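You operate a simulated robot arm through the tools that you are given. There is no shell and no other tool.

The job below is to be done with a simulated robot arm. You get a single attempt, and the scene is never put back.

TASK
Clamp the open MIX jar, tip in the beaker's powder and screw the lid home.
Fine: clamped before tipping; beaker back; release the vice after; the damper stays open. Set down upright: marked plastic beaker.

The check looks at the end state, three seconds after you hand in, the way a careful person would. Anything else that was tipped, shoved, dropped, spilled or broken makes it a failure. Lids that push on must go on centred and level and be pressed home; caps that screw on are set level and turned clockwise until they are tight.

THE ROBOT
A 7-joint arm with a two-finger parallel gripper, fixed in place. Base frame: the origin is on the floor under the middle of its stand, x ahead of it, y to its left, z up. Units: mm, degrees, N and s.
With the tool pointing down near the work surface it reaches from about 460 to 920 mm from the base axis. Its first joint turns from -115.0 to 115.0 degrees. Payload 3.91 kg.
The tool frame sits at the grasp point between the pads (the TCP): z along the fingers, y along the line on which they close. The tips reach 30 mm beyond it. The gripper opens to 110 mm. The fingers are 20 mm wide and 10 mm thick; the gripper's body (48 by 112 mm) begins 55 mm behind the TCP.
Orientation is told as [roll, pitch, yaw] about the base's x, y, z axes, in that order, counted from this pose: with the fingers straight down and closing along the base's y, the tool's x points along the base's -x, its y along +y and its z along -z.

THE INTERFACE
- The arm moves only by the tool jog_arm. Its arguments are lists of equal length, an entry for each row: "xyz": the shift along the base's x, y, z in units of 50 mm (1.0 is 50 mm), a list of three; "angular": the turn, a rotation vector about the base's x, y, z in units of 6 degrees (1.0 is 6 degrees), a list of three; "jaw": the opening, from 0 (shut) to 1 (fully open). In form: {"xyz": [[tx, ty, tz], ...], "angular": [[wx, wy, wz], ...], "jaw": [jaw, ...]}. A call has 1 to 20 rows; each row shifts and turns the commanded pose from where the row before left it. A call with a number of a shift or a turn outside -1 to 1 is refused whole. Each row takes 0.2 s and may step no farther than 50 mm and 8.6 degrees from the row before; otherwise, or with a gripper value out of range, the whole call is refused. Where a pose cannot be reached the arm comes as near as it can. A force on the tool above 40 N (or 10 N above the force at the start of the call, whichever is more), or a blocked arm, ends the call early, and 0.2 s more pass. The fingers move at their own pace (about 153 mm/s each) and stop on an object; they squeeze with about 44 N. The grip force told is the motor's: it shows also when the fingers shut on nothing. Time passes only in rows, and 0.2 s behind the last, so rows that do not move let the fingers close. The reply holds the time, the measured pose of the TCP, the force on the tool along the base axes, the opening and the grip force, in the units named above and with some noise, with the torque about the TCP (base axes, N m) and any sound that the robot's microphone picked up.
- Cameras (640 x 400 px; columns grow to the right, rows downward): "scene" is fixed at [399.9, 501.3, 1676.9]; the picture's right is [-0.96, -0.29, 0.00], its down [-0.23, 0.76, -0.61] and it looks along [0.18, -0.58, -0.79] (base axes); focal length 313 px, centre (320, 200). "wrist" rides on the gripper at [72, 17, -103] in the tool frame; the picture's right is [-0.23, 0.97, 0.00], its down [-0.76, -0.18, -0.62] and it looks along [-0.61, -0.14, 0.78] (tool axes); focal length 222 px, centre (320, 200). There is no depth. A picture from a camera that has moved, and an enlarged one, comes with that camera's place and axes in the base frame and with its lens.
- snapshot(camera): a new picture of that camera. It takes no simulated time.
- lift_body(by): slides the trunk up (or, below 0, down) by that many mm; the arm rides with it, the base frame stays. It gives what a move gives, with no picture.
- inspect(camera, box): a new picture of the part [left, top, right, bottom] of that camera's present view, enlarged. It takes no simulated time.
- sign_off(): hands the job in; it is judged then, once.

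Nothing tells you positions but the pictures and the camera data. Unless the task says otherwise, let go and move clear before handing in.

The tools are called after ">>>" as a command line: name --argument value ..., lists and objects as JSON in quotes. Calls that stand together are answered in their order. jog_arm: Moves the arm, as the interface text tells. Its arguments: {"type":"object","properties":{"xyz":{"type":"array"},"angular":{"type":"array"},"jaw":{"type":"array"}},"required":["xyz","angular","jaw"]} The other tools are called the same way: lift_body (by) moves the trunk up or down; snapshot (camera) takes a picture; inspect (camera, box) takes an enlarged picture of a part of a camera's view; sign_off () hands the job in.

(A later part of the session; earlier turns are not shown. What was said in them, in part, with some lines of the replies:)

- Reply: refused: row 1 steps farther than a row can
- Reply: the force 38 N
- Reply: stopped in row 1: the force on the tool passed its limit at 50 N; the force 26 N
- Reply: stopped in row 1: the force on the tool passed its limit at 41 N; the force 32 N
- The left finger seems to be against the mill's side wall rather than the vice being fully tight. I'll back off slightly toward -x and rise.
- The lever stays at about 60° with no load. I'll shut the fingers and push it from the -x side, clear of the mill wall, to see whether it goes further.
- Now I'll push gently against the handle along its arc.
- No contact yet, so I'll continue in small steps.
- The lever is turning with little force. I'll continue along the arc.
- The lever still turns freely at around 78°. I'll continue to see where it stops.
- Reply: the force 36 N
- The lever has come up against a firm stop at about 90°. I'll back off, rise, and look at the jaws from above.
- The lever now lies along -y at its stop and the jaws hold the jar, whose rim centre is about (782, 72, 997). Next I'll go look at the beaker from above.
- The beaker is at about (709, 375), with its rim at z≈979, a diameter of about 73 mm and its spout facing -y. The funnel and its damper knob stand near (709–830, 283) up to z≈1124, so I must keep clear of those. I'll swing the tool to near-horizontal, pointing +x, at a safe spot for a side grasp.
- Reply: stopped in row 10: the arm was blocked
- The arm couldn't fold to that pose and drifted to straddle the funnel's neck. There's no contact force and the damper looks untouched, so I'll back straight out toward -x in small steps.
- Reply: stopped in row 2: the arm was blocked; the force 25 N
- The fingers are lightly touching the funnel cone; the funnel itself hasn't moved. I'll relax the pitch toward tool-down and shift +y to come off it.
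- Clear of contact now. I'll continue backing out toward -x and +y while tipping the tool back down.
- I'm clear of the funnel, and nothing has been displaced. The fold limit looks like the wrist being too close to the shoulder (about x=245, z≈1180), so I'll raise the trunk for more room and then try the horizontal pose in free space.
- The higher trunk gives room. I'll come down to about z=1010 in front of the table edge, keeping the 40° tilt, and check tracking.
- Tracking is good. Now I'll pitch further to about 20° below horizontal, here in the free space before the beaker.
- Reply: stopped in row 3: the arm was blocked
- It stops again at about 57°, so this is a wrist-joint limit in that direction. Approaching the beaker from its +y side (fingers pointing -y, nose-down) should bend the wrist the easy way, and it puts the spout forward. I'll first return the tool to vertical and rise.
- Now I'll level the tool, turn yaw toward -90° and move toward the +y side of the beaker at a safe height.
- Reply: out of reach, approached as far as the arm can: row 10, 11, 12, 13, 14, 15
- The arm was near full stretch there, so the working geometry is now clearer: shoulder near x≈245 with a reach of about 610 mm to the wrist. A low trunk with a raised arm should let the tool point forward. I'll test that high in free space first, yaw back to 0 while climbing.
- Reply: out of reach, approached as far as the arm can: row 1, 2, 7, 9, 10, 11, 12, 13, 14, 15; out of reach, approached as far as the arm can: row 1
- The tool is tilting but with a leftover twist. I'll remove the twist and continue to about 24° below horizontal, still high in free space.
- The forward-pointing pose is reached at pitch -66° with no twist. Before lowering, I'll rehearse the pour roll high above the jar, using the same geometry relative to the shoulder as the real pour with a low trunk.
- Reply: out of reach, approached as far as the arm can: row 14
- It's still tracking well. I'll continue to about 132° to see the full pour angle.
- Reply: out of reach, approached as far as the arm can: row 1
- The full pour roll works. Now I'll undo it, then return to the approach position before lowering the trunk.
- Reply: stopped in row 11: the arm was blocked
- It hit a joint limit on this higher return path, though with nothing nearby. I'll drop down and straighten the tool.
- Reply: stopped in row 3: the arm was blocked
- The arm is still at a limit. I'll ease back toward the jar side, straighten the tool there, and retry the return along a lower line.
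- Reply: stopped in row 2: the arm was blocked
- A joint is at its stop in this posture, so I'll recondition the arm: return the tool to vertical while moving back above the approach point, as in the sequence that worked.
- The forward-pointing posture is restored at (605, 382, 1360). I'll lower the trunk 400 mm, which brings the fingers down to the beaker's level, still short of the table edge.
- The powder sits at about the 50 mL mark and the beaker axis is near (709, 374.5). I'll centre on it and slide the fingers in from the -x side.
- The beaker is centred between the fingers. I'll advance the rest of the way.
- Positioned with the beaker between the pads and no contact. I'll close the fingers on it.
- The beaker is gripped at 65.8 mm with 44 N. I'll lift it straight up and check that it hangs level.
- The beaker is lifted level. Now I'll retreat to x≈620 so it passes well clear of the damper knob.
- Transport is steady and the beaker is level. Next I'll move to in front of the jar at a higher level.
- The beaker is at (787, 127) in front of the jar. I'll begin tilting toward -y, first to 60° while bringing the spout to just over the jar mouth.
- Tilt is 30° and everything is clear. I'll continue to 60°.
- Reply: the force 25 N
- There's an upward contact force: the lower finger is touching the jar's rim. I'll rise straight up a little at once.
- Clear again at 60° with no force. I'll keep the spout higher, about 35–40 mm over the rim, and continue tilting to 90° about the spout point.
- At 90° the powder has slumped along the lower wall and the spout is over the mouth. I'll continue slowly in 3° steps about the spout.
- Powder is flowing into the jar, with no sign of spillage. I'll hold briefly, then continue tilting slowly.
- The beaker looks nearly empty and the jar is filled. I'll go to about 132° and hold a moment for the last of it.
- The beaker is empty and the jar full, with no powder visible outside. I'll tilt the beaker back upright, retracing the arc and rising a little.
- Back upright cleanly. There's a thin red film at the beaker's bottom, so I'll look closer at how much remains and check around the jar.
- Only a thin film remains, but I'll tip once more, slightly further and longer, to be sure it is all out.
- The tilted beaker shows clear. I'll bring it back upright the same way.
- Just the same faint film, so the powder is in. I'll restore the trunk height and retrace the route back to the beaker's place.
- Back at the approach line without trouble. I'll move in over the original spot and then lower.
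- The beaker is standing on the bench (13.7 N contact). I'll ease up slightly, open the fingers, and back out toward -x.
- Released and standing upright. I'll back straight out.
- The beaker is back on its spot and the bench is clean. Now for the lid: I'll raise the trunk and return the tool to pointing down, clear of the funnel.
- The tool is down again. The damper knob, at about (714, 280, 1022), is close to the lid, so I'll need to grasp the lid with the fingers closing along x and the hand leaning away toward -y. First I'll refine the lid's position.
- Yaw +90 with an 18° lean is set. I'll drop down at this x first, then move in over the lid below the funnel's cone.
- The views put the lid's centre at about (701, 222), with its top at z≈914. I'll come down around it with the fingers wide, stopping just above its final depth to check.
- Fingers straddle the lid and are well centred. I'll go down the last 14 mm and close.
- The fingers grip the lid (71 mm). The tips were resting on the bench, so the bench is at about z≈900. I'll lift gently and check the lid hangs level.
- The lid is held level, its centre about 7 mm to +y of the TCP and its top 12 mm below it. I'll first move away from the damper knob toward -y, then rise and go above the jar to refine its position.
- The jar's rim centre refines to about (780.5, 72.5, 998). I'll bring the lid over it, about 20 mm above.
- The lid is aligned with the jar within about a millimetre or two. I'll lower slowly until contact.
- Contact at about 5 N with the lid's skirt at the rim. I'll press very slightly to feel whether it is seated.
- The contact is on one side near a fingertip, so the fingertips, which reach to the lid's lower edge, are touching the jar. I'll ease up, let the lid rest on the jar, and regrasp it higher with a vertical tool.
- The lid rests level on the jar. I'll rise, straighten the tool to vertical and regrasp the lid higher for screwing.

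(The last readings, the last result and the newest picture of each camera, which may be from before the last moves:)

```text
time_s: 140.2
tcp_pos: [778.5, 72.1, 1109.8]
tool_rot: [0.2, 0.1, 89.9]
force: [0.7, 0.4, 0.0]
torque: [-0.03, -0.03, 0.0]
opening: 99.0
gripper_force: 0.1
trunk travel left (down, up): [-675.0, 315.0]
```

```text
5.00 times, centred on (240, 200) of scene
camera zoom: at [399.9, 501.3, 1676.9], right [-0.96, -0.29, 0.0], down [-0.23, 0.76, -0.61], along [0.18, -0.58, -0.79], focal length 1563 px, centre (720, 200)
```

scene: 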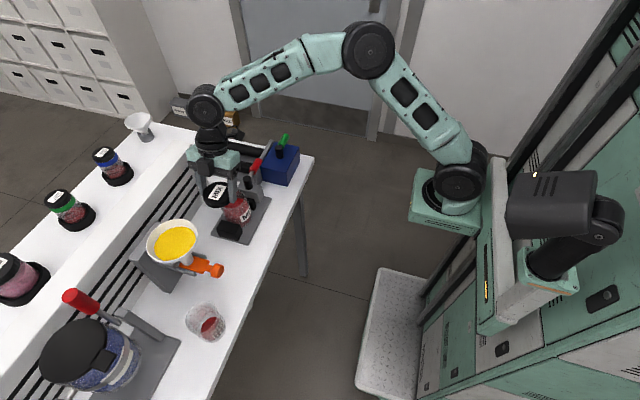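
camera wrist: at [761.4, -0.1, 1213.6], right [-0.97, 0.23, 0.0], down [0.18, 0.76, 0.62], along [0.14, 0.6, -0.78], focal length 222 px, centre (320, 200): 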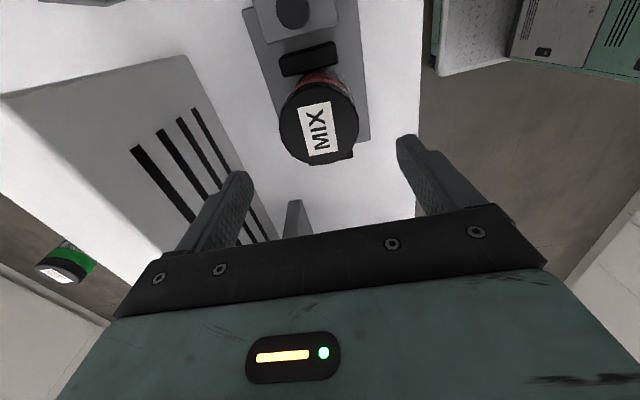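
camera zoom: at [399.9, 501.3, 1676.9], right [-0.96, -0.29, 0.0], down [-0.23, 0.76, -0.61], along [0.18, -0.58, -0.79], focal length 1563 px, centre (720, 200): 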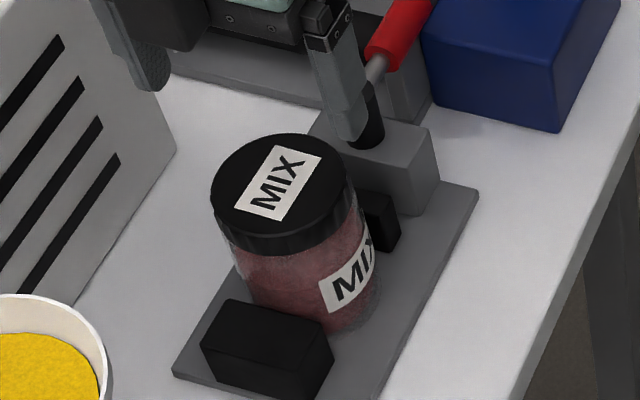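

>>> inspect --camera "wrist" --box '[260, 60, 380, 180]'

>>> inspect --camera "scene" --box '[222, 178, 262, 218]'

```text
3.33 times, centred on (320, 120) of wrist
camera zoom: at [761.4, -0.1, 1213.6], right [-0.97, 0.23, 0.0], down [0.18, 0.76, 0.62], along [0.14, 0.6, -0.78], focal length 740 px, centre (320, 467)
```

zoom: 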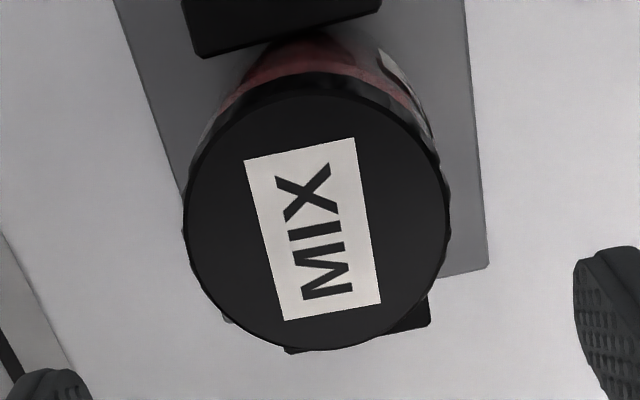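

```text
10.00 times, centred on (242, 198) of scene
camera zoom: at [399.9, 501.3, 1676.9], right [-0.96, -0.29, 0.0], down [-0.23, 0.76, -0.61], along [0.18, -0.58, -0.79], focal length 3126 px, centre (1100, 220)
```

zoom: 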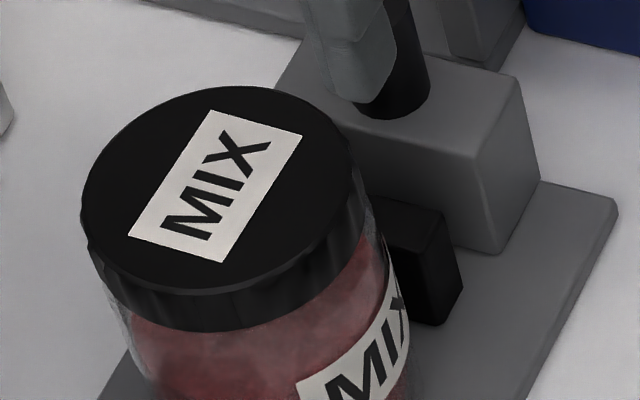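

The lid centre sits near (780, 75) over the jar at (781, 75). I'll come down vertically around it and grip its upper part.

>>> jog_arm --xyz '[[0.036, 0.06, -0.8], [0, 0, -0.5], [0, 0, -0.17], [0, 0, 0], [0, 0, 0], [0, 0, 0], [0, 0, 0]]' --angular '[[0, 0, 0], [0, 0, 0], [0, 0, 0], [0, 0, 0], [0, 0, 0], [0, 0, 0], [0, 0, 0]]' --jaw '[0.9, 0.9, 0.9, 0.75, 0.68, 0.64, 0.6]'

>>> inspect --camera "scene" --box '[212, 168, 272, 228]'

>>> snapshot --camera "wrist"

```text
time_s: 141.8
tcp_pos: [779.6, 75.3, 1035.6]
tool_rot: [0.1, 0.1, 89.9]
force: [-0.4, -0.1, -0.8]
torque: [0.06, 0.08, -0.04]
opening: 69.9
gripper_force: 43.9
trunk travel left (down, up): [-675.0, 315.0]
```

```text
6.67 times, centred on (242, 198) of scene
camera zoom: at [399.9, 501.3, 1676.9], right [-0.96, -0.29, 0.0], down [-0.23, 0.76, -0.61], along [0.18, -0.58, -0.79], focal length 2084 px, centre (840, 213)
```

zoom: 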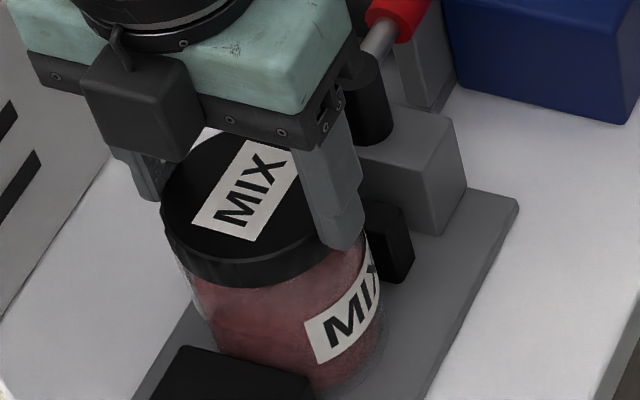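

```text
taken
camera wrist: at [762.3, 3.3, 1140.1], right [-0.97, 0.23, 0.0], down [0.18, 0.76, 0.62], along [0.14, 0.61, -0.78], focal length 222 px, centre (320, 200)
```

wrist: 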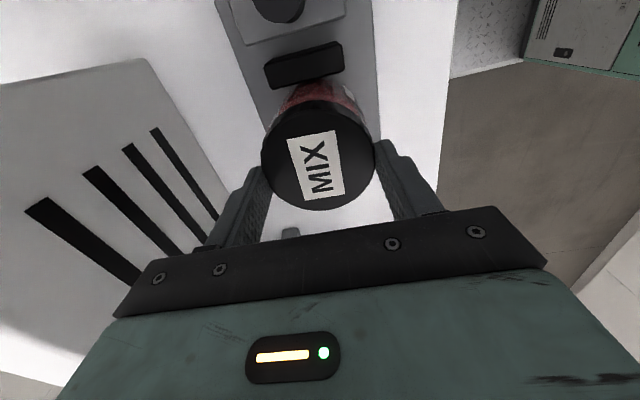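

Gripped. I'll turn clockwise a first 30° and watch the forces.

>>> jog_arm --xyz '[[0, 0, -0.02], [0, 0, 0], [0, 0, 0], [0, 0, 0], [0, 0, 0]]' --angular '[[0, 0, -1], [0, 0, -1], [0, 0, -1], [0, 0, -1], [0, 0, -1]]' --jaw '[0.55, 0.55, 0.55, 0.55, 0.55]'

>>> inspect --camera "scene" --box '[212, 168, 272, 228]'

```text
time_s: 143.0
tcp_pos: [780.2, 76.3, 1035.3]
tool_rot: [0.0, 0.1, 59.8]
force: [4.0, 2.9, 4.3]
torque: [0.07, -0.39, -0.02]
opening: 69.5
gripper_force: 44.2
trunk travel left (down, up): [-675.0, 315.0]
```

```text
6.67 times, centred on (242, 198) of scene
camera zoom: at [399.9, 501.3, 1676.9], right [-0.96, -0.29, 0.0], down [-0.23, 0.76, -0.61], along [0.18, -0.58, -0.79], focal length 2084 px, centre (840, 213)
```

zoom: 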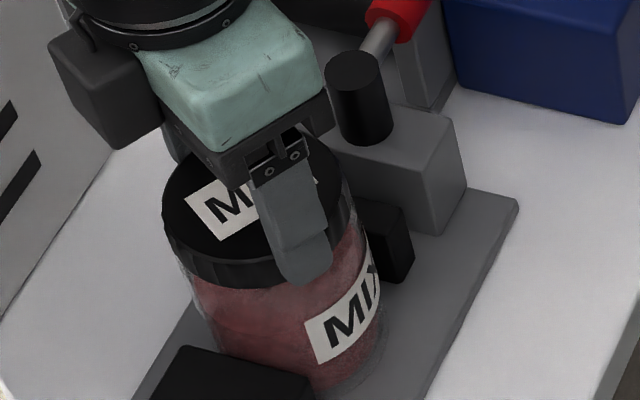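

>>> jog_arm --xyz '[[0, 0, 0], [0, 0, 0], [0, 0, 0], [0, 0, 0], [0, 0, 0], [0, 0, 0], [0, 0, 0], [0, 0, 0], [0, 0, 0], [0, 0, 0]]' --angular '[[0, 0, -1], [0, 0, -1], [0, 0, -1], [0, 0, -1], [0, 0, -1], [0, 0, -1], [0, 0, -1], [0, 0, -1], [0, 0, -1], [0, 0, -1]]' --jaw '[0.55, 0.55, 0.55, 0.55, 0.55, 0.55, 0.55, 0.55, 0.55, 0.55]'

>>> inspect --camera "scene" --box '[212, 168, 272, 228]'

>>> snapshot --camera "wrist"

```text
time_s: 145.2
tcp_pos: [781.3, 72.7, 1032.9]
tool_rot: [0.0, -0.1, -0.3]
force: [10.8, -11.9, 14.3]
torque: [-0.91, -0.46, 0.05]
opening: 69.4
gripper_force: 43.8
trunk travel left (down, up): [-675.0, 315.0]
```

```text
6.67 times, centred on (242, 198) of scene
camera zoom: at [399.9, 501.3, 1676.9], right [-0.96, -0.29, 0.0], down [-0.23, 0.76, -0.61], along [0.18, -0.58, -0.79], focal length 2084 px, centre (840, 213)
```

zoom: 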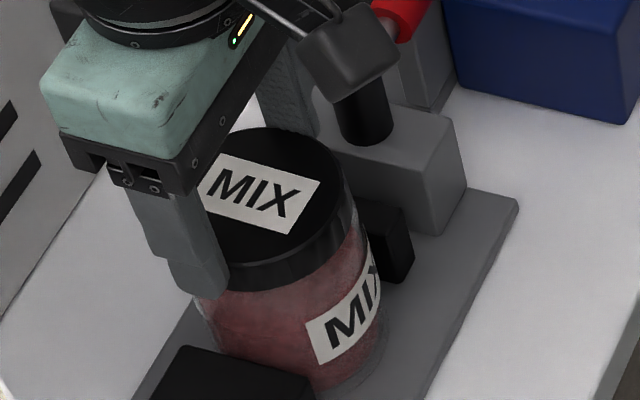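

```text
taken
camera wrist: at [708.3, 91.1, 1138.3], right [0.23, 0.97, 0.0], down [0.76, -0.18, 0.62], along [0.61, -0.14, -0.78], focal length 222 px, centre (320, 200)
```

wrist: 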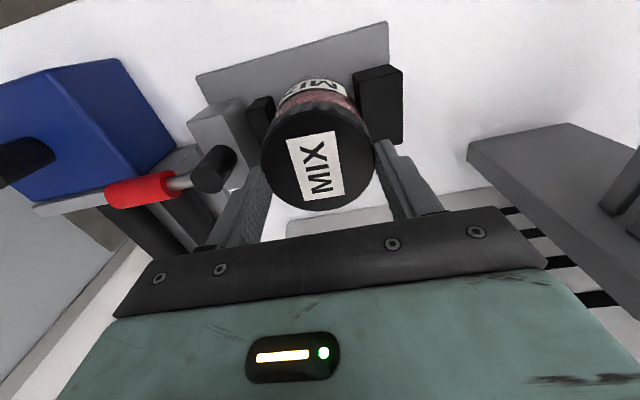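

The lid turns with the hand. Some sideways load has built up, so I'll re-centre slightly on the jar's axis and read again.

>>> jog_arm --xyz '[[0.02, -0.04, 0], [0, 0, 0]]' --angular '[[0, 0, 0], [0, 0, 0]]' --jaw '[0.55, 0.55]'

```text
time_s: 145.8
tcp_pos: [782.2, 74.2, 1034.5]
tool_rot: [0.2, 0.0, -0.1]
force: [6.0, -7.5, 11.0]
torque: [-0.53, -0.2, 0.0]
opening: 69.5
gripper_force: 44.2
trunk travel left (down, up): [-675.0, 315.0]
```

>>> jog_arm --xyz '[[0.025, -0.05, 0], [0, 0, 0]]' --angular '[[0, 0, 0], [0, 0, 0]]' --jaw '[0.55, 0.55]'

```text
time_s: 146.4
tcp_pos: [781.9, 73.8, 1034.0]
tool_rot: [0.2, 0.2, 0.1]
force: [-2.3, 6.3, 11.9]
torque: [0.32, 0.47, -0.05]
opening: 69.9
gripper_force: 43.3
trunk travel left (down, up): [-675.0, 315.0]
```

>>> jog_arm --xyz '[[0, 0.022, 0], [0, 0, 0], [0, 0, 0], [0, 0, 0], [0, 0, 0], [0, 0, 0], [0, 0, 0], [0, 0, 0], [0, 0, 0], [0, 0, 0]]' --angular '[[0, 0, -1], [0, 0, -1], [0, 0, -1], [0, 0, -1], [0, 0, -1], [0, 0, -1], [0, 0, -1], [0, 0, -1], [0, 0, -1], [0, 0, -1]]' --jaw '[0.55, 0.55, 0.55, 0.55, 0.55, 0.55, 0.55, 0.55, 0.55, 0.55]'

>>> snapshot --camera "wrist"

>>> inspect --camera "scene" --box '[212, 168, 272, 228]'

```text
time_s: 148.6
tcp_pos: [783.1, 70.1, 1034.3]
tool_rot: [0.0, 0.0, -60.2]
force: [-8.1, -3.9, -4.7]
torque: [-0.44, 0.86, 0.03]
opening: 69.3
gripper_force: 43.7
trunk travel left (down, up): [-675.0, 315.0]
```

```text
taken
camera wrist: at [760.6, 141.8, 1138.5], right [0.96, 0.29, 0.0], down [0.22, -0.75, 0.62], along [0.18, -0.6, -0.78], focal length 222 px, centre (320, 200)
```

wrist: 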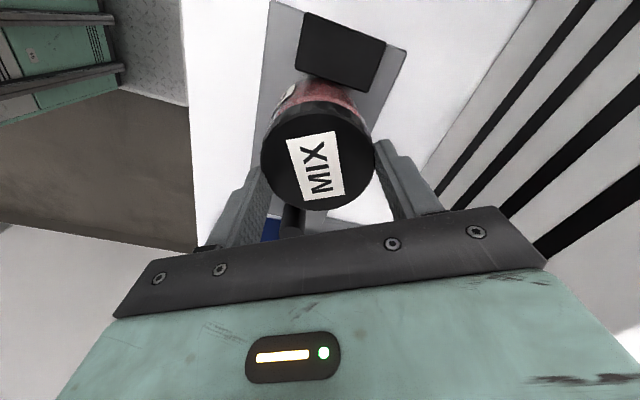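

```text
6.67 times, centred on (242, 198) of scene
camera zoom: at [399.9, 501.3, 1676.9], right [-0.96, -0.29, 0.0], down [-0.23, 0.76, -0.61], along [0.18, -0.58, -0.79], focal length 2084 px, centre (840, 213)
```

zoom: 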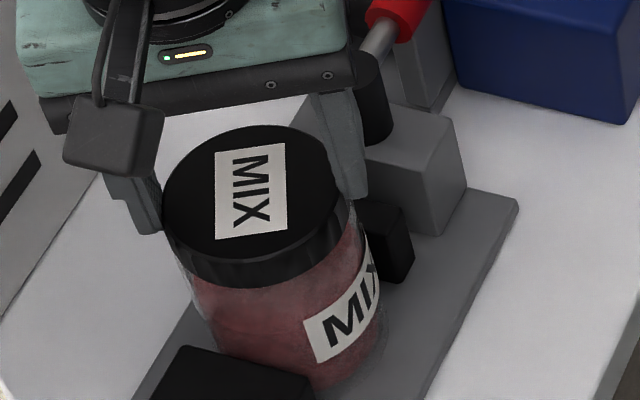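

The thread has engaged; the lid is now pulling down slightly. I'll follow it down and continue the turn.

>>> jog_arm --xyz '[[-0.03, -0.014, -0.016], [0, 0, -0.002], [0, 0, -0.002], [0, 0, -0.002], [0, 0, -0.002], [0, 0, -0.002], [0, 0, -0.002]]' --angular '[[0, 0, -1], [0, 0, -1], [0, 0, -1], [0, 0, -1], [0, 0, -1], [0, 0, -1], [0, 0, -1]]' --jaw '[0.55, 0.55, 0.55, 0.55, 0.55, 0.55, 0.55]'

```text
time_s: 150.2
tcp_pos: [780.8, 69.6, 1033.7]
tool_rot: [0.1, 0.0, -102.2]
force: [-7.2, -7.9, -0.1]
torque: [-0.61, 0.79, 0.05]
opening: 69.6
gripper_force: 44.1
trunk travel left (down, up): [-675.0, 315.0]
```

>>> jog_arm --xyz '[[-0.026, -0.028, -0.002], [0, 0, -0.002], [0, 0, -0.002], [0, 0, -0.002], [0, 0, -0.002]]' --angular '[[0, 0, -1], [0, 0, -1], [0, 0, -1], [0, 0, -1], [0, 0, -1]]' --jaw '[0.55, 0.55, 0.55, 0.55, 0.55]'

>>> inspect --camera "scene" --box '[212, 168, 272, 228]'

```text
time_s: 151.4
tcp_pos: [782.0, 70.6, 1032.8]
tool_rot: [0.2, 0.2, -132.1]
force: [9.6, 5.4, 0.3]
torque: [0.41, -1.18, 0.63]
opening: 69.8
gripper_force: 44.2
trunk travel left (down, up): [-675.0, 315.0]
```

```text
6.67 times, centred on (242, 198) of scene
camera zoom: at [399.9, 501.3, 1676.9], right [-0.96, -0.29, 0.0], down [-0.23, 0.76, -0.61], along [0.18, -0.58, -0.79], focal length 2084 px, centre (840, 213)
```

zoom: 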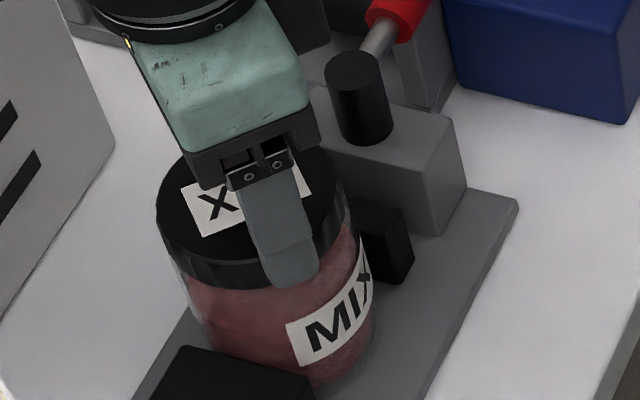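

Torque has risen to 0.63 N·m, and the jar itself shifted a few degrees in the jaws, which suggests the lid is now tight. I'll check the state closely before going further.

>>> jog_arm --xyz '[[0.02, 0.01, 0]]' --angular '[[0, 0, 0]]' --jaw '[0.55]'

>>> snapshot --camera "wrist"

>>> inspect --camera "scene" --box '[212, 178, 262, 228]'

```text
time_s: 151.8
tcp_pos: [780.4, 71.0, 1032.2]
tool_rot: [0.1, 0.2, -132.0]
force: [8.9, 9.1, 4.0]
torque: [0.42, -0.79, 0.13]
opening: 69.8
gripper_force: 44.0
trunk travel left (down, up): [-675.0, 315.0]
```

```text
taken
camera wrist: at [840.7, 113.2, 1137.3], right [0.57, -0.82, 0.0], down [-0.64, -0.45, 0.62], along [-0.51, -0.35, -0.78], focal length 222 px, centre (320, 200)
```

wrist: 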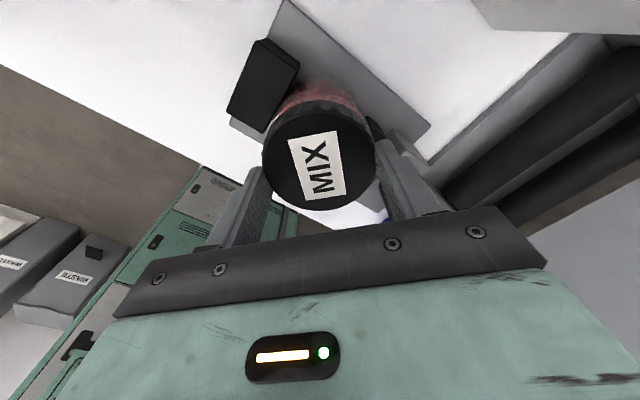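

```text
8.00 times, centred on (237, 203) of scene
camera zoom: at [399.9, 501.3, 1676.9], right [-0.96, -0.29, 0.0], down [-0.23, 0.76, -0.61], along [0.18, -0.58, -0.79], focal length 2501 px, centre (984, 176)
```

zoom: 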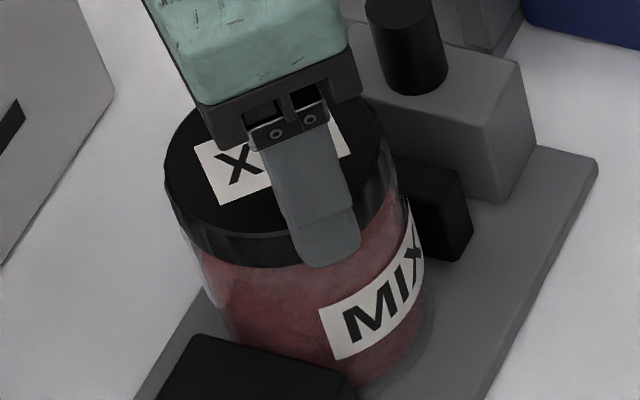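

I'll release the lid and rise to inspect it.

>>> jog_arm --xyz '[[0, 0, 0], [0, 0, 0], [0, 0, 0.3], [0, 0, 0.8], [0, 0, 0.5]]' --angular '[[0, 0, 0], [0, 0, 0], [0, 0, 0], [0, 0, 0], [0, 0, 0]]' --jaw '[0.75, 0.9, 0.9, 0.9, 0.9]'

>>> snapshot --camera "wrist"

>>> inspect --camera "scene" --box '[212, 178, 262, 228]'

```text
time_s: 153.0
tcp_pos: [781.7, 68.9, 1115.8]
tool_rot: [0.1, 0.0, -132.1]
force: [-0.7, 0.7, 0.4]
torque: [0.02, 0.01, -0.04]
opening: 99.0
gripper_force: 0.0
trunk travel left (down, up): [-675.0, 315.0]
```

```text
taken
camera wrist: at [841.8, 112.1, 1219.6], right [0.57, -0.82, 0.0], down [-0.64, -0.45, 0.62], along [-0.51, -0.36, -0.78], focal length 222 px, centre (320, 200)
```

wrist: 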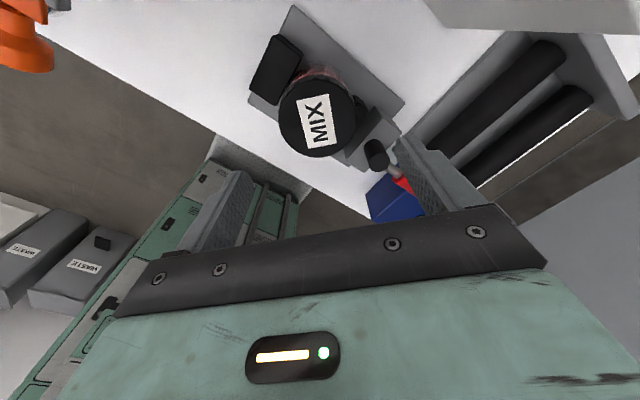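

```text
8.00 times, centred on (237, 203) of scene
camera zoom: at [399.9, 501.3, 1676.9], right [-0.96, -0.29, 0.0], down [-0.23, 0.76, -0.61], along [0.18, -0.58, -0.79], focal length 2501 px, centre (984, 176)
```

zoom: 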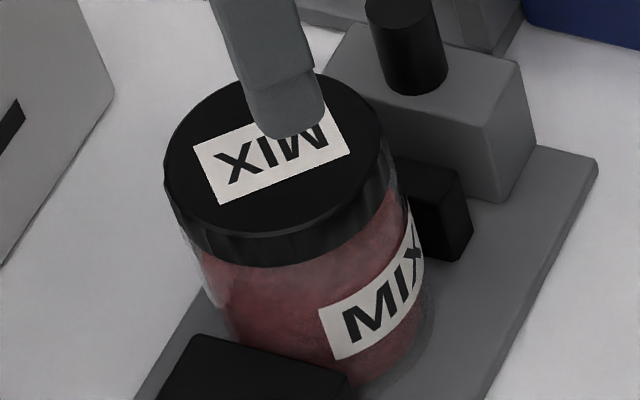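

>>> inspect --camera "wrist" --box '[250, 50, 400, 170]'

>>> inspect --camera "scene" --box '[216, 185, 256, 225]'

```text
3.33 times, centred on (325, 110) of wrist
camera zoom: at [841.8, 112.1, 1219.6], right [0.57, -0.82, 0.0], down [-0.64, -0.45, 0.62], along [-0.51, -0.36, -0.78], focal length 740 px, centre (303, 500)
```

zoom: 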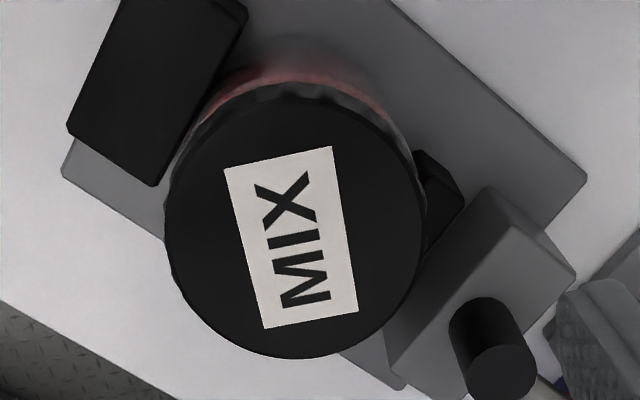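

```text
10.00 times, centred on (236, 205) of scene
camera zoom: at [399.9, 501.3, 1676.9], right [-0.96, -0.29, 0.0], down [-0.23, 0.76, -0.61], along [0.18, -0.58, -0.79], focal length 3126 px, centre (1160, 150)
```

zoom: 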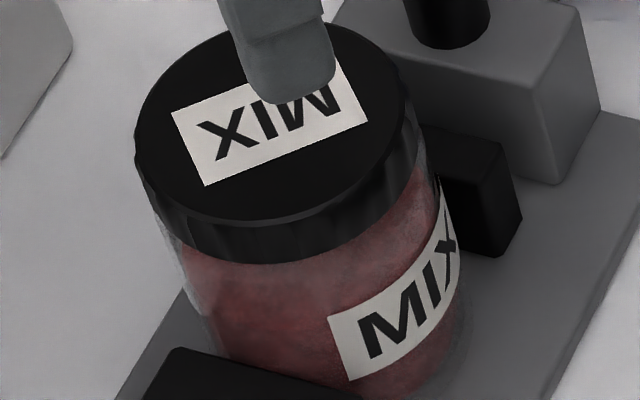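

The lid is level and concentric with the jar at about (781, 73). To confirm it's tight I'll wind the hand back, regrip and turn clockwise again.

>>> jog_arm --xyz '[[0, 0, 0], [0, 0, 0], [0, 0, 0], [0, 0, 0], [0, 0, 0], [0, 0, 0], [0, 0, 0], [0, 0, 0], [0, 0, 0], [0, 0, 0], [0, 0, 0], [0, 0, 0], [0, 0, 0], [0, 0, 0], [0, 0, 0], [0, 0, 0]]' --angular '[[0, 0, 1], [0, 0, 1], [0, 0, 1], [0, 0, 1], [0, 0, 1], [0, 0, 1], [0, 0, 1], [0, 0, 1], [0, 0, 1], [0, 0, 1], [0, 0, 1], [0, 0, 1], [0, 0, 1], [0, 0, 1], [0, 0, 1], [0, 0, 1]]' --jaw '[0.9, 0.9, 0.9, 0.9, 0.9, 0.9, 0.9, 0.9, 0.9, 0.9, 0.9, 0.9, 0.9, 0.9, 0.9, 0.9]'

>>> jog_arm --xyz '[[0, 0, 0], [0, 0, 0], [0, 0, 0], [0, 0, 0], [0, 0, 0], [0, 0, 0], [0, 0, 0], [0, 0, 0], [0, 0, 0], [0, 0, 0], [0, 0, 0], [0, 0, 0], [0, 0, 0], [0, 0, 0], [0, 0, 0], [0, 0, 0]]' --angular '[[0, 0, 1], [0, 0, 1], [0, 0, 1], [0, 0, 1], [0, 0, 1], [0, 0, 1], [0, 0, 1], [0, 0, 1], [0, 0, 1], [0, 0, 1], [0, 0, 1], [0, 0, 1], [0, 0, 1], [0, 0, 1], [0, 0, 1], [0, 0, 1]]' --jaw '[0.9, 0.9, 0.9, 0.9, 0.9, 0.9, 0.9, 0.9, 0.9, 0.9, 0.9, 0.9, 0.9, 0.9, 0.9, 0.9]'

>>> snapshot --camera "wrist"

>>> inspect --camera "scene" --box '[212, 178, 262, 228]'

```text
time_s: 156.4
tcp_pos: [781.0, 70.4, 1113.5]
tool_rot: [0.1, 0.1, -36.1]
force: [0.0, -0.4, -0.2]
torque: [-0.02, 0.01, 0.02]
opening: 99.1
gripper_force: 0.1
trunk travel left (down, up): [-675.0, 315.0]
```

```text
time_s: 159.8
tcp_pos: [781.3, 70.6, 1113.0]
tool_rot: [0.1, 0.1, 59.9]
force: [-0.3, -0.1, -0.2]
torque: [0.03, 0.01, 0.01]
opening: 98.9
gripper_force: 0.0
trunk travel left (down, up): [-675.0, 315.0]
```

```text
taken
camera wrist: at [730.7, 16.5, 1217.1], right [-0.73, 0.68, 0.0], down [0.54, 0.57, 0.62], along [0.42, 0.45, -0.78], focal length 222 px, centre (320, 200)
```

wrist: 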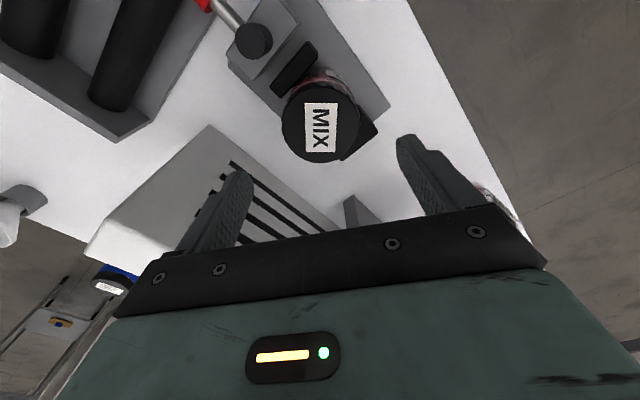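

```text
8.00 times, centred on (237, 203) of scene
camera zoom: at [399.9, 501.3, 1676.9], right [-0.96, -0.29, 0.0], down [-0.23, 0.76, -0.61], along [0.18, -0.58, -0.79], focal length 2501 px, centre (984, 176)
```

zoom: 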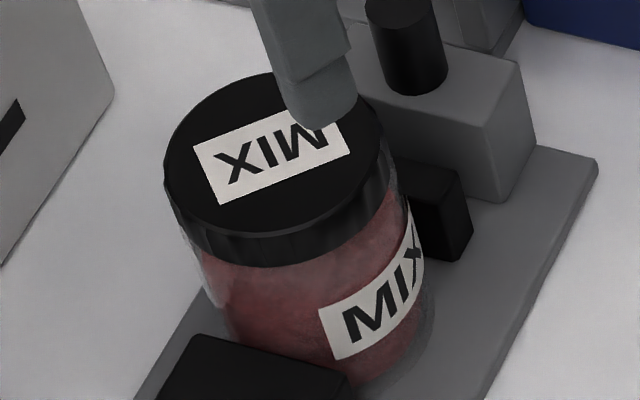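

>>> jog_arm --xyz '[[0, 0.042, -0.8], [0, 0, -0.6], [0, 0, -0.2], [0, 0, 0], [0, 0, 0], [0, 0, 0], [0, 0, 0]]' --angular '[[0, 0, 0], [0, 0, 0], [0, 0, 0], [0, 0, 0], [0, 0, 0], [0, 0, 0], [0, 0, 0]]' --jaw '[0.9, 0.9, 0.9, 0.75, 0.68, 0.62, 0.55]'

>>> jog_arm --xyz '[[0, 0, 0], [0, 0, 0]]' --angular '[[0, 0, -0.5], [0, 0, -0.5]]' --jaw '[0.55, 0.55]'

```text
time_s: 161.4
tcp_pos: [783.1, 72.8, 1032.7]
tool_rot: [0.0, 0.2, 59.9]
force: [0.2, -0.2, -0.8]
torque: [0.0, 0.03, 0.0]
opening: 70.2
gripper_force: 44.1
trunk travel left (down, up): [-675.0, 315.0]
```

```text
time_s: 162.0
tcp_pos: [782.3, 72.2, 1032.8]
tool_rot: [0.0, 0.0, 53.9]
force: [6.8, 1.6, -3.1]
torque: [0.17, -0.81, 0.98]
opening: 70.0
gripper_force: 43.7
trunk travel left (down, up): [-675.0, 315.0]
```

Torque jumped to about 1 N·m within 6°, so the lid is tight. I'll check whether the lid or the jar moved.

>>> inspect --camera "scene" --box '[212, 178, 262, 228]'

>>> jog_arm --xyz '[[0, 0, 0], [0, 0, 0]]' --angular '[[0, 0, -0.5], [0, 0, 0]]' --jaw '[0.55, 0.55]'

>>> inspect --camera "scene" --box '[212, 178, 262, 228]'

```text
8.00 times, centred on (237, 203) of scene
camera zoom: at [399.9, 501.3, 1676.9], right [-0.96, -0.29, 0.0], down [-0.23, 0.76, -0.61], along [0.18, -0.58, -0.79], focal length 2501 px, centre (984, 176)
```

zoom: 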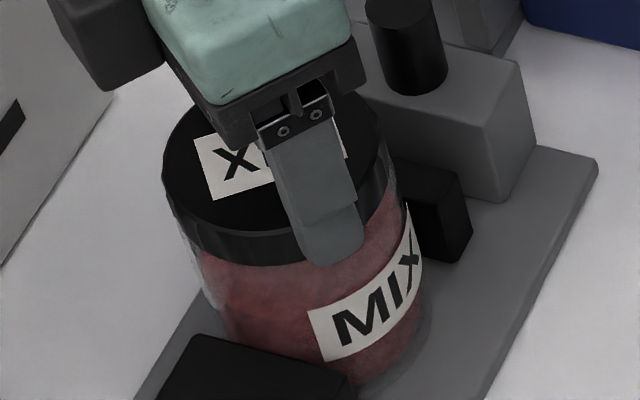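

```text
time_s: 162.6
tcp_pos: [782.8, 72.2, 1033.5]
tool_rot: [0.1, 0.0, 50.8]
force: [11.0, 1.6, -3.5]
torque: [-0.08, -1.14, 0.8]
opening: 69.8
gripper_force: 43.6
trunk travel left (down, up): [-675.0, 315.0]
```

```text
8.00 times, centred on (237, 203) of scene
camera zoom: at [399.9, 501.3, 1676.9], right [-0.96, -0.29, 0.0], down [-0.23, 0.76, -0.61], along [0.18, -0.58, -0.79], focal length 2501 px, centre (984, 176)
```

zoom: 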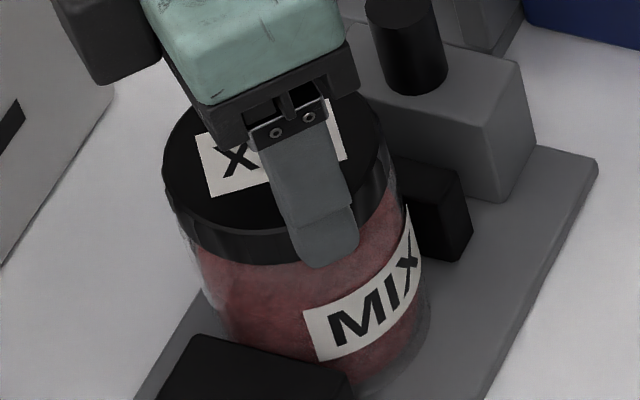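

The jar now turns with the lid, so the lid is fully home. I'll release it and rise, then go to the vice lever.

>>> jog_arm --xyz '[[0, 0, 0], [0, 0, 0], [0, 0, 0.3], [0, 0, 0.8], [0, 0, 0.6]]' --angular '[[0, 0, 0], [0, 0, 0], [0, 0, 0], [0, 0, 0], [0, 0, 0]]' --jaw '[0.75, 0.9, 0.9, 0.9, 0.9]'

>>> jog_arm --xyz '[[0, -0.4, 0], [0, -0.4, 0], [0, -0.4, 0], [0, -0.4, 0], [0, -0.4, 0], [0, -0.4, 0], [0, -0.45, 0]]' --angular '[[0, 0, 1], [0, 0, 1], [0, 0, 1], [0, 0, 1], [0, 0, 1], [0, 0, 1], [0, 0, 0.53]]' --jaw '[0.7, 0.6, 0.5, 0.5, 0.5, 0.5, 0.5]'

>>> snapshot --camera "wrist"

>>> inspect --camera "scene" --box '[210, 140, 310, 240]'

```text
time_s: 163.8
tcp_pos: [781.2, 71.8, 1119.2]
tool_rot: [0.1, 0.1, 50.9]
force: [-0.2, -1.2, 0.9]
torque: [0.0, 0.01, -0.04]
opening: 99.3
gripper_force: 0.0
trunk travel left (down, up): [-675.0, 315.0]
```

```text
time_s: 165.4
tcp_pos: [781.5, -70.1, 1116.4]
tool_rot: [0.2, 0.1, 90.3]
force: [0.2, 0.1, 0.0]
torque: [-0.01, 0.0, 0.02]
opening: 55.1
gripper_force: 0.1
trunk travel left (down, up): [-675.0, 315.0]
```

```text
taken
camera wrist: at [764.1, -144.0, 1221.4], right [-0.97, 0.22, 0.0], down [0.18, 0.76, 0.62], along [0.14, 0.61, -0.78], focal length 222 px, centre (320, 200)
```

wrist: 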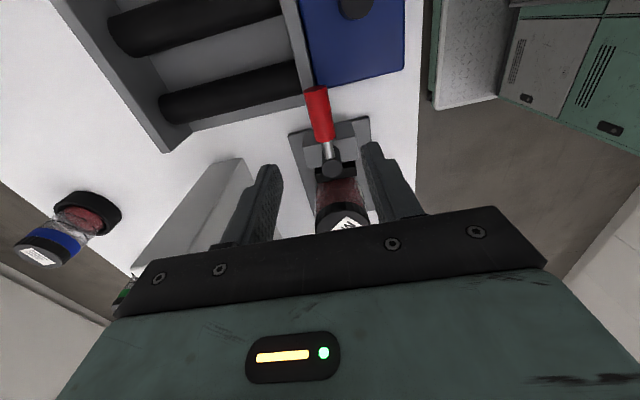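

```text
4.00 times, centred on (260, 190) of scene
camera zoom: at [399.9, 501.3, 1676.9], right [-0.96, -0.29, 0.0], down [-0.23, 0.76, -0.61], along [0.18, -0.58, -0.79], focal length 1250 px, centre (560, 240)
```

zoom: 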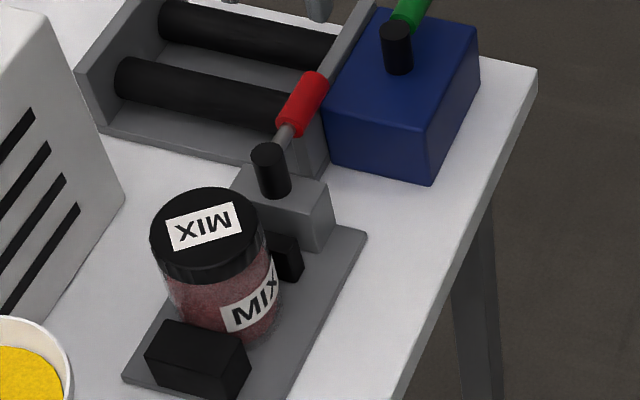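

The handle is at about (780, -70) under the open fingers. I'll go down keeping the tips just above the mill wall, and grip it.

>>> jog_arm --xyz '[[-0.03, 0, -0.8], [0, 0, -0.8], [0, 0, -0.5], [0, 0, 0]]' --angular '[[0, 0, 0], [0, 0, 0], [0, 0, 0], [0, 0, 0]]' --jaw '[0.5, 0.5, 0.5, 0.5]'

>>> inspect --camera "wrist" --box '[220, 80, 420, 240]'

>>> inspect --camera "scene" --box '[230, 130, 310, 210]'

```text
time_s: 166.4
tcp_pos: [783.7, -71.5, 1015.1]
tool_rot: [0.1, 0.2, 90.1]
force: [0.1, 0.9, 0.7]
torque: [0.0, 0.0, -0.01]
opening: 55.0
gripper_force: 0.1
trunk travel left (down, up): [-675.0, 315.0]
```

```text
2.50 times, centred on (320, 160) of wrist
camera zoom: at [765.9, -143.7, 1119.0], right [-0.97, 0.23, 0.0], down [0.18, 0.76, 0.62], along [0.14, 0.61, -0.78], focal length 555 px, centre (320, 300)
```

zoom: 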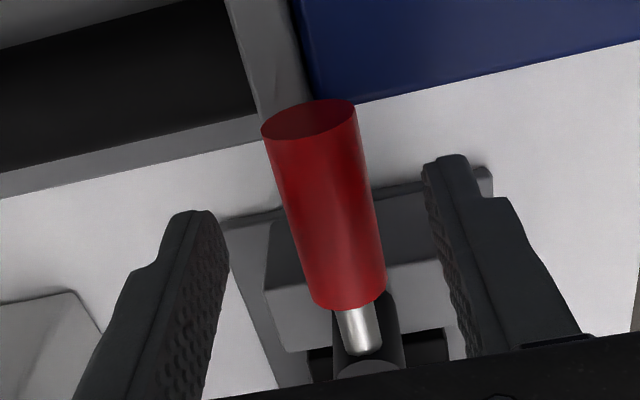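

```text
5.00 times, centred on (270, 170) of scene
camera zoom: at [399.9, 501.3, 1676.9], right [-0.96, -0.29, 0.0], down [-0.23, 0.76, -0.61], along [0.18, -0.58, -0.79], focal length 1563 px, centre (570, 350)
```

zoom: 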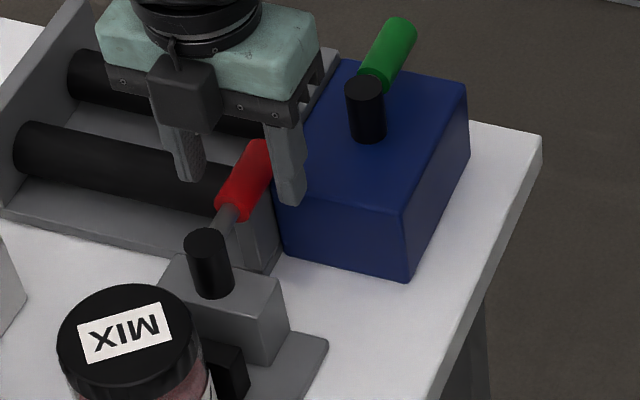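

>>> jog_arm --xyz '[[-0.02, 0, -0.12], [0, 0, 0], [0, 0, 0], [0, 0, 0]]' --angular '[[0, 0, 0], [0, 0, 0], [0, 0, 0], [0, 0, 0]]' --jaw '[0.5, 0.3, 0.15, 0.1]'

```text
time_s: 167.4
tcp_pos: [780.3, -71.7, 1008.4]
tool_rot: [0.4, 0.1, 90.2]
force: [-11.6, 0.1, -1.7]
torque: [-0.15, 0.3, -0.01]
opening: 22.8
gripper_force: 45.3
trunk travel left (down, up): [-675.0, 315.0]
```

Gripped. I'll swing the lever back the way it came, clockwise, starting with a small test.

>>> jog_arm --xyz '[[-0.1202, 0.0063, 0], [-0.1189, 0.0189, 0]]' --angular '[[0, 0, -1], [0, 0, -1]]' --jaw '[0.1, 0.1]'

```text
time_s: 168.0
tcp_pos: [769.4, -70.3, 1008.3]
tool_rot: [0.0, 0.1, 78.0]
force: [-5.8, -2.8, 5.8]
torque: [-0.61, 0.23, 0.47]
opening: 22.6
gripper_force: 45.1
trunk travel left (down, up): [-675.0, 315.0]
```

>>> jog_arm --xyz '[[-0.1163, 0.0311, 0], [-0.1124, 0.0431, 0], [-0.1073, 0.0547, 0], [-0.101, 0.0656, 0], [-0.0935, 0.0757, 0]]' --angular '[[0, 0, -1], [0, 0, -1], [0, 0, -1], [0, 0, -1], [0, 0, -1]]' --jaw '[0.1, 0.1, 0.1, 0.1, 0.1]'

>>> inspect --camera "scene" --box '[210, 140, 310, 240]'

```text
time_s: 169.2
tcp_pos: [741.4, -56.3, 1007.5]
tool_rot: [0.1, 0.1, 47.9]
force: [-10.6, -16.2, 16.6]
torque: [-0.19, 0.17, -0.07]
opening: 22.3
gripper_force: 45.1
trunk travel left (down, up): [-675.0, 315.0]
```

```text
4.00 times, centred on (260, 190) of scene
camera zoom: at [399.9, 501.3, 1676.9], right [-0.96, -0.29, 0.0], down [-0.23, 0.76, -0.61], along [0.18, -0.58, -0.79], focal length 1250 px, centre (560, 240)
```

zoom: 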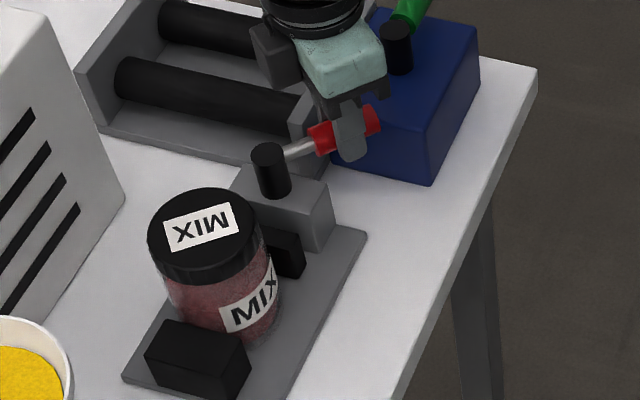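

>>> jog_arm --xyz '[[-0.1, 0.065, 0.02], [-0.09, 0.08, 0], [-0.0656, 0.101, 0], [-0.0547, 0.1073, 0]]' --angular '[[0, 0, -1], [0, 0, -1], [0, 0, -1], [0, 0, -1]]' --jaw '[0.1, 0.1, 0.1, 0.1]'

>>> inspect --camera "scene" --box '[210, 140, 310, 240]'

```text
time_s: 170.2
tcp_pos: [727.1, -36.2, 1008.0]
tool_rot: [0.1, -0.2, 24.0]
force: [7.4, -4.1, 17.7]
torque: [-0.28, 0.18, -0.32]
opening: 22.4
gripper_force: 45.0
trunk travel left (down, up): [-675.0, 315.0]
```

```text
4.00 times, centred on (260, 190) of scene
camera zoom: at [399.9, 501.3, 1676.9], right [-0.96, -0.29, 0.0], down [-0.23, 0.76, -0.61], along [0.18, -0.58, -0.79], focal length 1250 px, centre (560, 240)
```

zoom: 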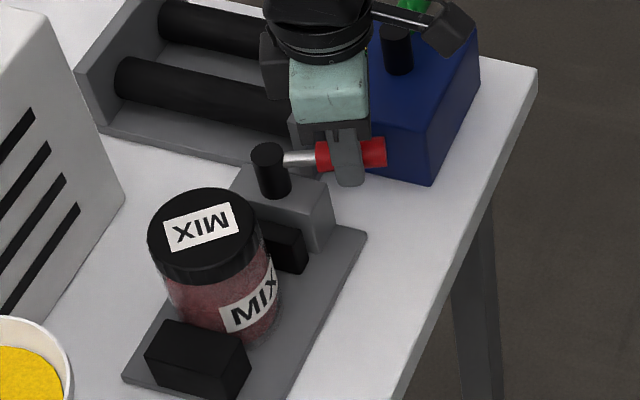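

>>> jog_arm --xyz '[[-0.0431, 0.1124, 0.02], [-0.0311, 0.1163, 0], [-0.0189, 0.1189, 0], [-0.0063, 0.1202, 0]]' --angular '[[0, 0, -1], [0, 0, -1], [0, 0, -1], [0, 0, -1]]' --jaw '[0.1, 0.1, 0.1, 0.1]'

>>> inspect --camera "scene" --box '[210, 140, 310, 240]'

>>> snapshot --camera "wrist"

```text
time_s: 171.2
tcp_pos: [720.6, -14.1, 1008.0]
tool_rot: [0.3, 0.0, 0.1]
force: [22.1, 5.8, 2.5]
torque: [0.19, -1.09, 0.36]
opening: 22.5
gripper_force: 44.8
trunk travel left (down, up): [-675.0, 315.0]
```

```text
4.00 times, centred on (260, 190) of scene
camera zoom: at [399.9, 501.3, 1676.9], right [-0.96, -0.29, 0.0], down [-0.23, 0.76, -0.61], along [0.18, -0.58, -0.79], focal length 1250 px, centre (560, 240)
```

zoom: 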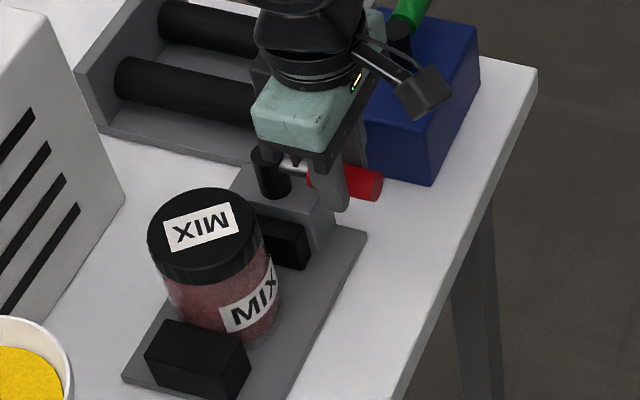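

```text
taken
camera wrist: at [648.0, 3.2, 1111.8], right [0.23, 0.97, 0.0], down [0.76, -0.18, 0.62], along [0.61, -0.14, -0.78], focal length 222 px, centre (320, 200)
```

wrist: 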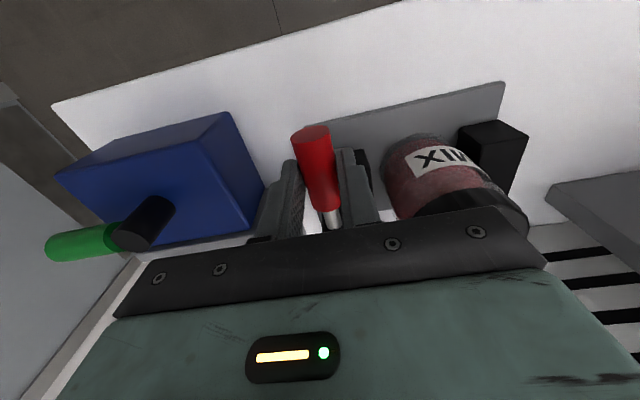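

The lever is back at its original position. I'll relax the pull, open and rise, then check the jaws.

>>> jog_arm --xyz '[[0.06, 0, 0], [0, 0, 0], [0, 0, 0], [0, 0, 0.6], [0, 0, 0.9], [0, 0, 0.9]]' --angular '[[0, 0, 0], [0, 0, 0], [0, 0, 0], [0, 0, 0], [0, 0, 0], [0, 0, 0]]' --jaw '[0.1, 0.3, 0.45, 0.45, 0.5, 0.6]'

>>> snapshot --camera "wrist"

>>> inspect --camera "scene" --box '[210, 140, 310, 240]'

```text
time_s: 172.6
tcp_pos: [722.8, -16.0, 1128.9]
tool_rot: [0.1, 0.0, 0.1]
force: [0.4, 0.5, -0.5]
torque: [-0.01, 0.04, 0.03]
opening: 65.9
gripper_force: 0.1
trunk travel left (down, up): [-675.0, 315.0]
```

```text
taken
camera wrist: at [650.2, 0.9, 1232.4], right [0.23, 0.97, 0.0], down [0.76, -0.18, 0.62], along [0.61, -0.14, -0.78], focal length 222 px, centre (320, 200)
```

wrist: 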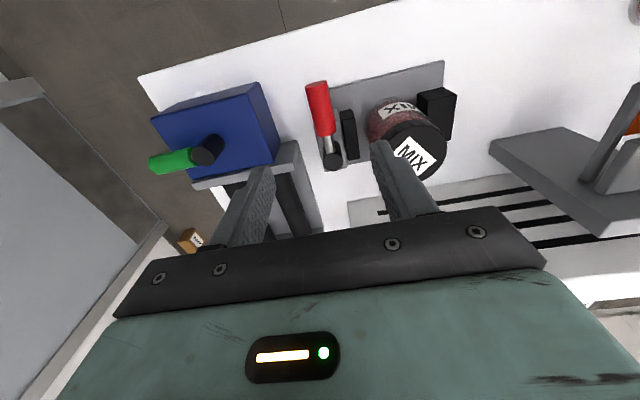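

```text
4.00 times, centred on (260, 190) of scene
camera zoom: at [399.9, 501.3, 1676.9], right [-0.96, -0.29, 0.0], down [-0.23, 0.76, -0.61], along [0.18, -0.58, -0.79], focal length 1250 px, centre (560, 240)
```

zoom: 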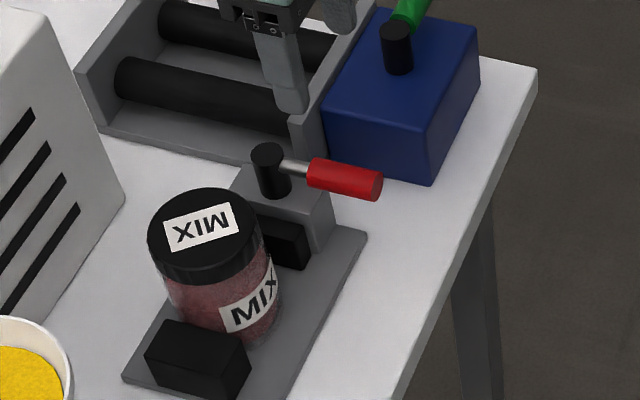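

>>> inspect --camera "wrist" --box '[300, 60, 470, 190]'

>>> snapshot --camera "scene"

>>> inspect --camera "scene" --box '[120, 200, 280, 360]'

```text
3.08 times, centred on (385, 125) of wrist
camera zoom: at [650.2, 0.9, 1232.4], right [0.23, 0.97, 0.0], down [0.76, -0.18, 0.62], along [0.61, -0.14, -0.78], focal length 684 px, centre (120, 431)
```

zoom: 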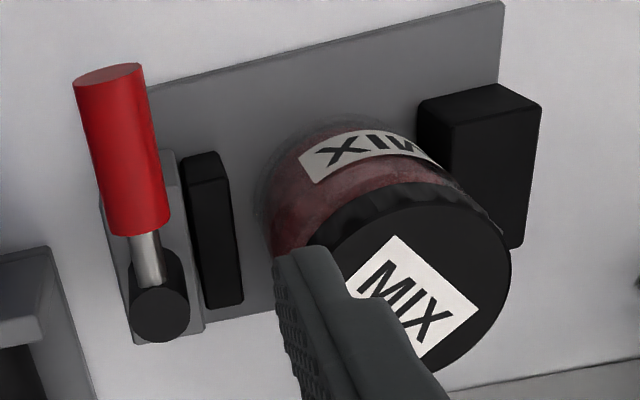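

```text
taken
```

scene: 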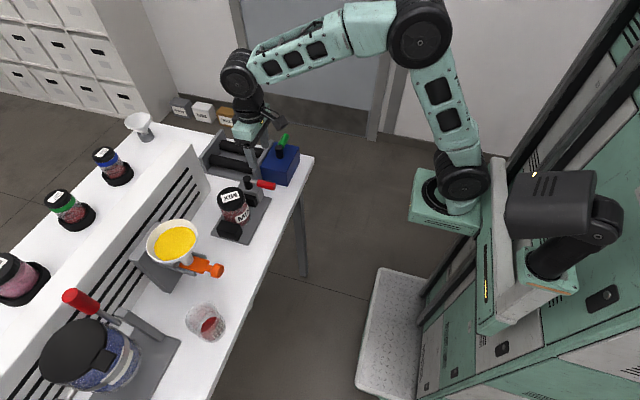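

```text
2.50 times, centred on (200, 280) of scene
camera zoom: at [399.9, 501.3, 1676.9], right [-0.96, -0.29, 0.0], down [-0.23, 0.76, -0.61], along [0.18, -0.58, -0.79], focal length 781 px, centre (620, 0)
```

zoom: 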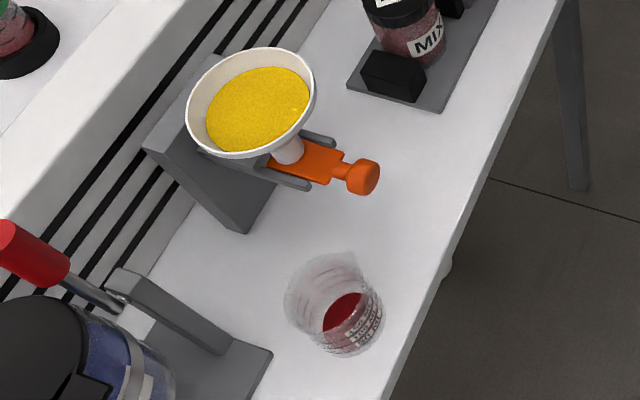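

Everything checks out: the lid is home and level, the jaws are open with the lever at its original position, the beaker is upright on its spot, and the funnel and damper are unmoved. I'll move the arm clear.

>>> jog_arm --xyz '[[-0.2, 0, 0.8], [-0.6, 0, 0.6], [-0.9, 0, 0.2], [-0.9, 0, 0]]' --angular '[[0, 0, 0], [0, 0, 0], [0, 0, 0], [0, 0, 0]]' --jaw '[0.6, 0.6, 0.6, 0.6]'

>>> snapshot --camera "scene"

>>> inspect --camera "scene" --box '[180, 140, 310, 250]'

```text
time_s: 173.6
tcp_pos: [593.4, -15.0, 1204.4]
tool_rot: [0.2, 0.0, 0.2]
force: [-0.1, 0.9, -0.2]
torque: [-0.01, 0.06, 0.0]
opening: 65.9
gripper_force: 0.1
trunk travel left (down, up): [-675.0, 315.0]
```

```text
taken
```

scene: 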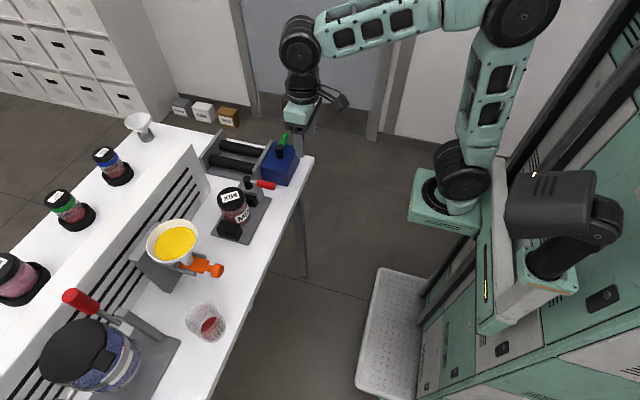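

```text
3.64 times, centred on (245, 195) of scene
camera zoom: at [399.9, 501.3, 1676.9], right [-0.96, -0.29, 0.0], down [-0.23, 0.76, -0.61], along [0.18, -0.58, -0.79], focal length 1137 px, centre (593, 218)
```

zoom: 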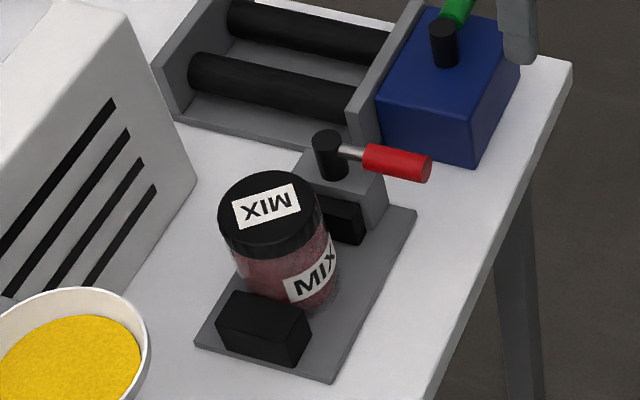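

The MIX jar stands upright with its lid on, the vice is open, the beaker is upright in its place, the damper is still open, and the arm is clear of the bench. I'm handing the job in.

>>> sign_off

```text
The job is handed in.
```

I clamped the MIX jar, tipped in the beaker's powder, screwed the lid tight and released the vice, then handed the job in. I don't have the check's result.

- **Clamp:** the lever was turned fully to its stop, about 90°, before tipping. It is now back where it started and the jaws are open.
- **Powder:** I tipped the beaker twice. A thin red film still shows on its bottom that the second tip did not shift. I saw no powder on the bench.
- **Lid:** it went on level and was turned clockwise until the torque reached about 1 N·m. At that point the jar itself began to turn a few degrees in the jaws, so I stopped.
- **Beaker:** it is upright, back within a millimetre or two of where it stood.
- **Damper:** it is still open, and in the last pictures it and the funnel were where they started.

**Contacts on the way:**
- The fingers briefly touched the funnel's cone while I was positioning for the beaker.
- They pressed on the mill's side wall while I was turning the lever, and on the jar's rim during the first tip. The pictures afterwards show the funnel and the mill unmoved.
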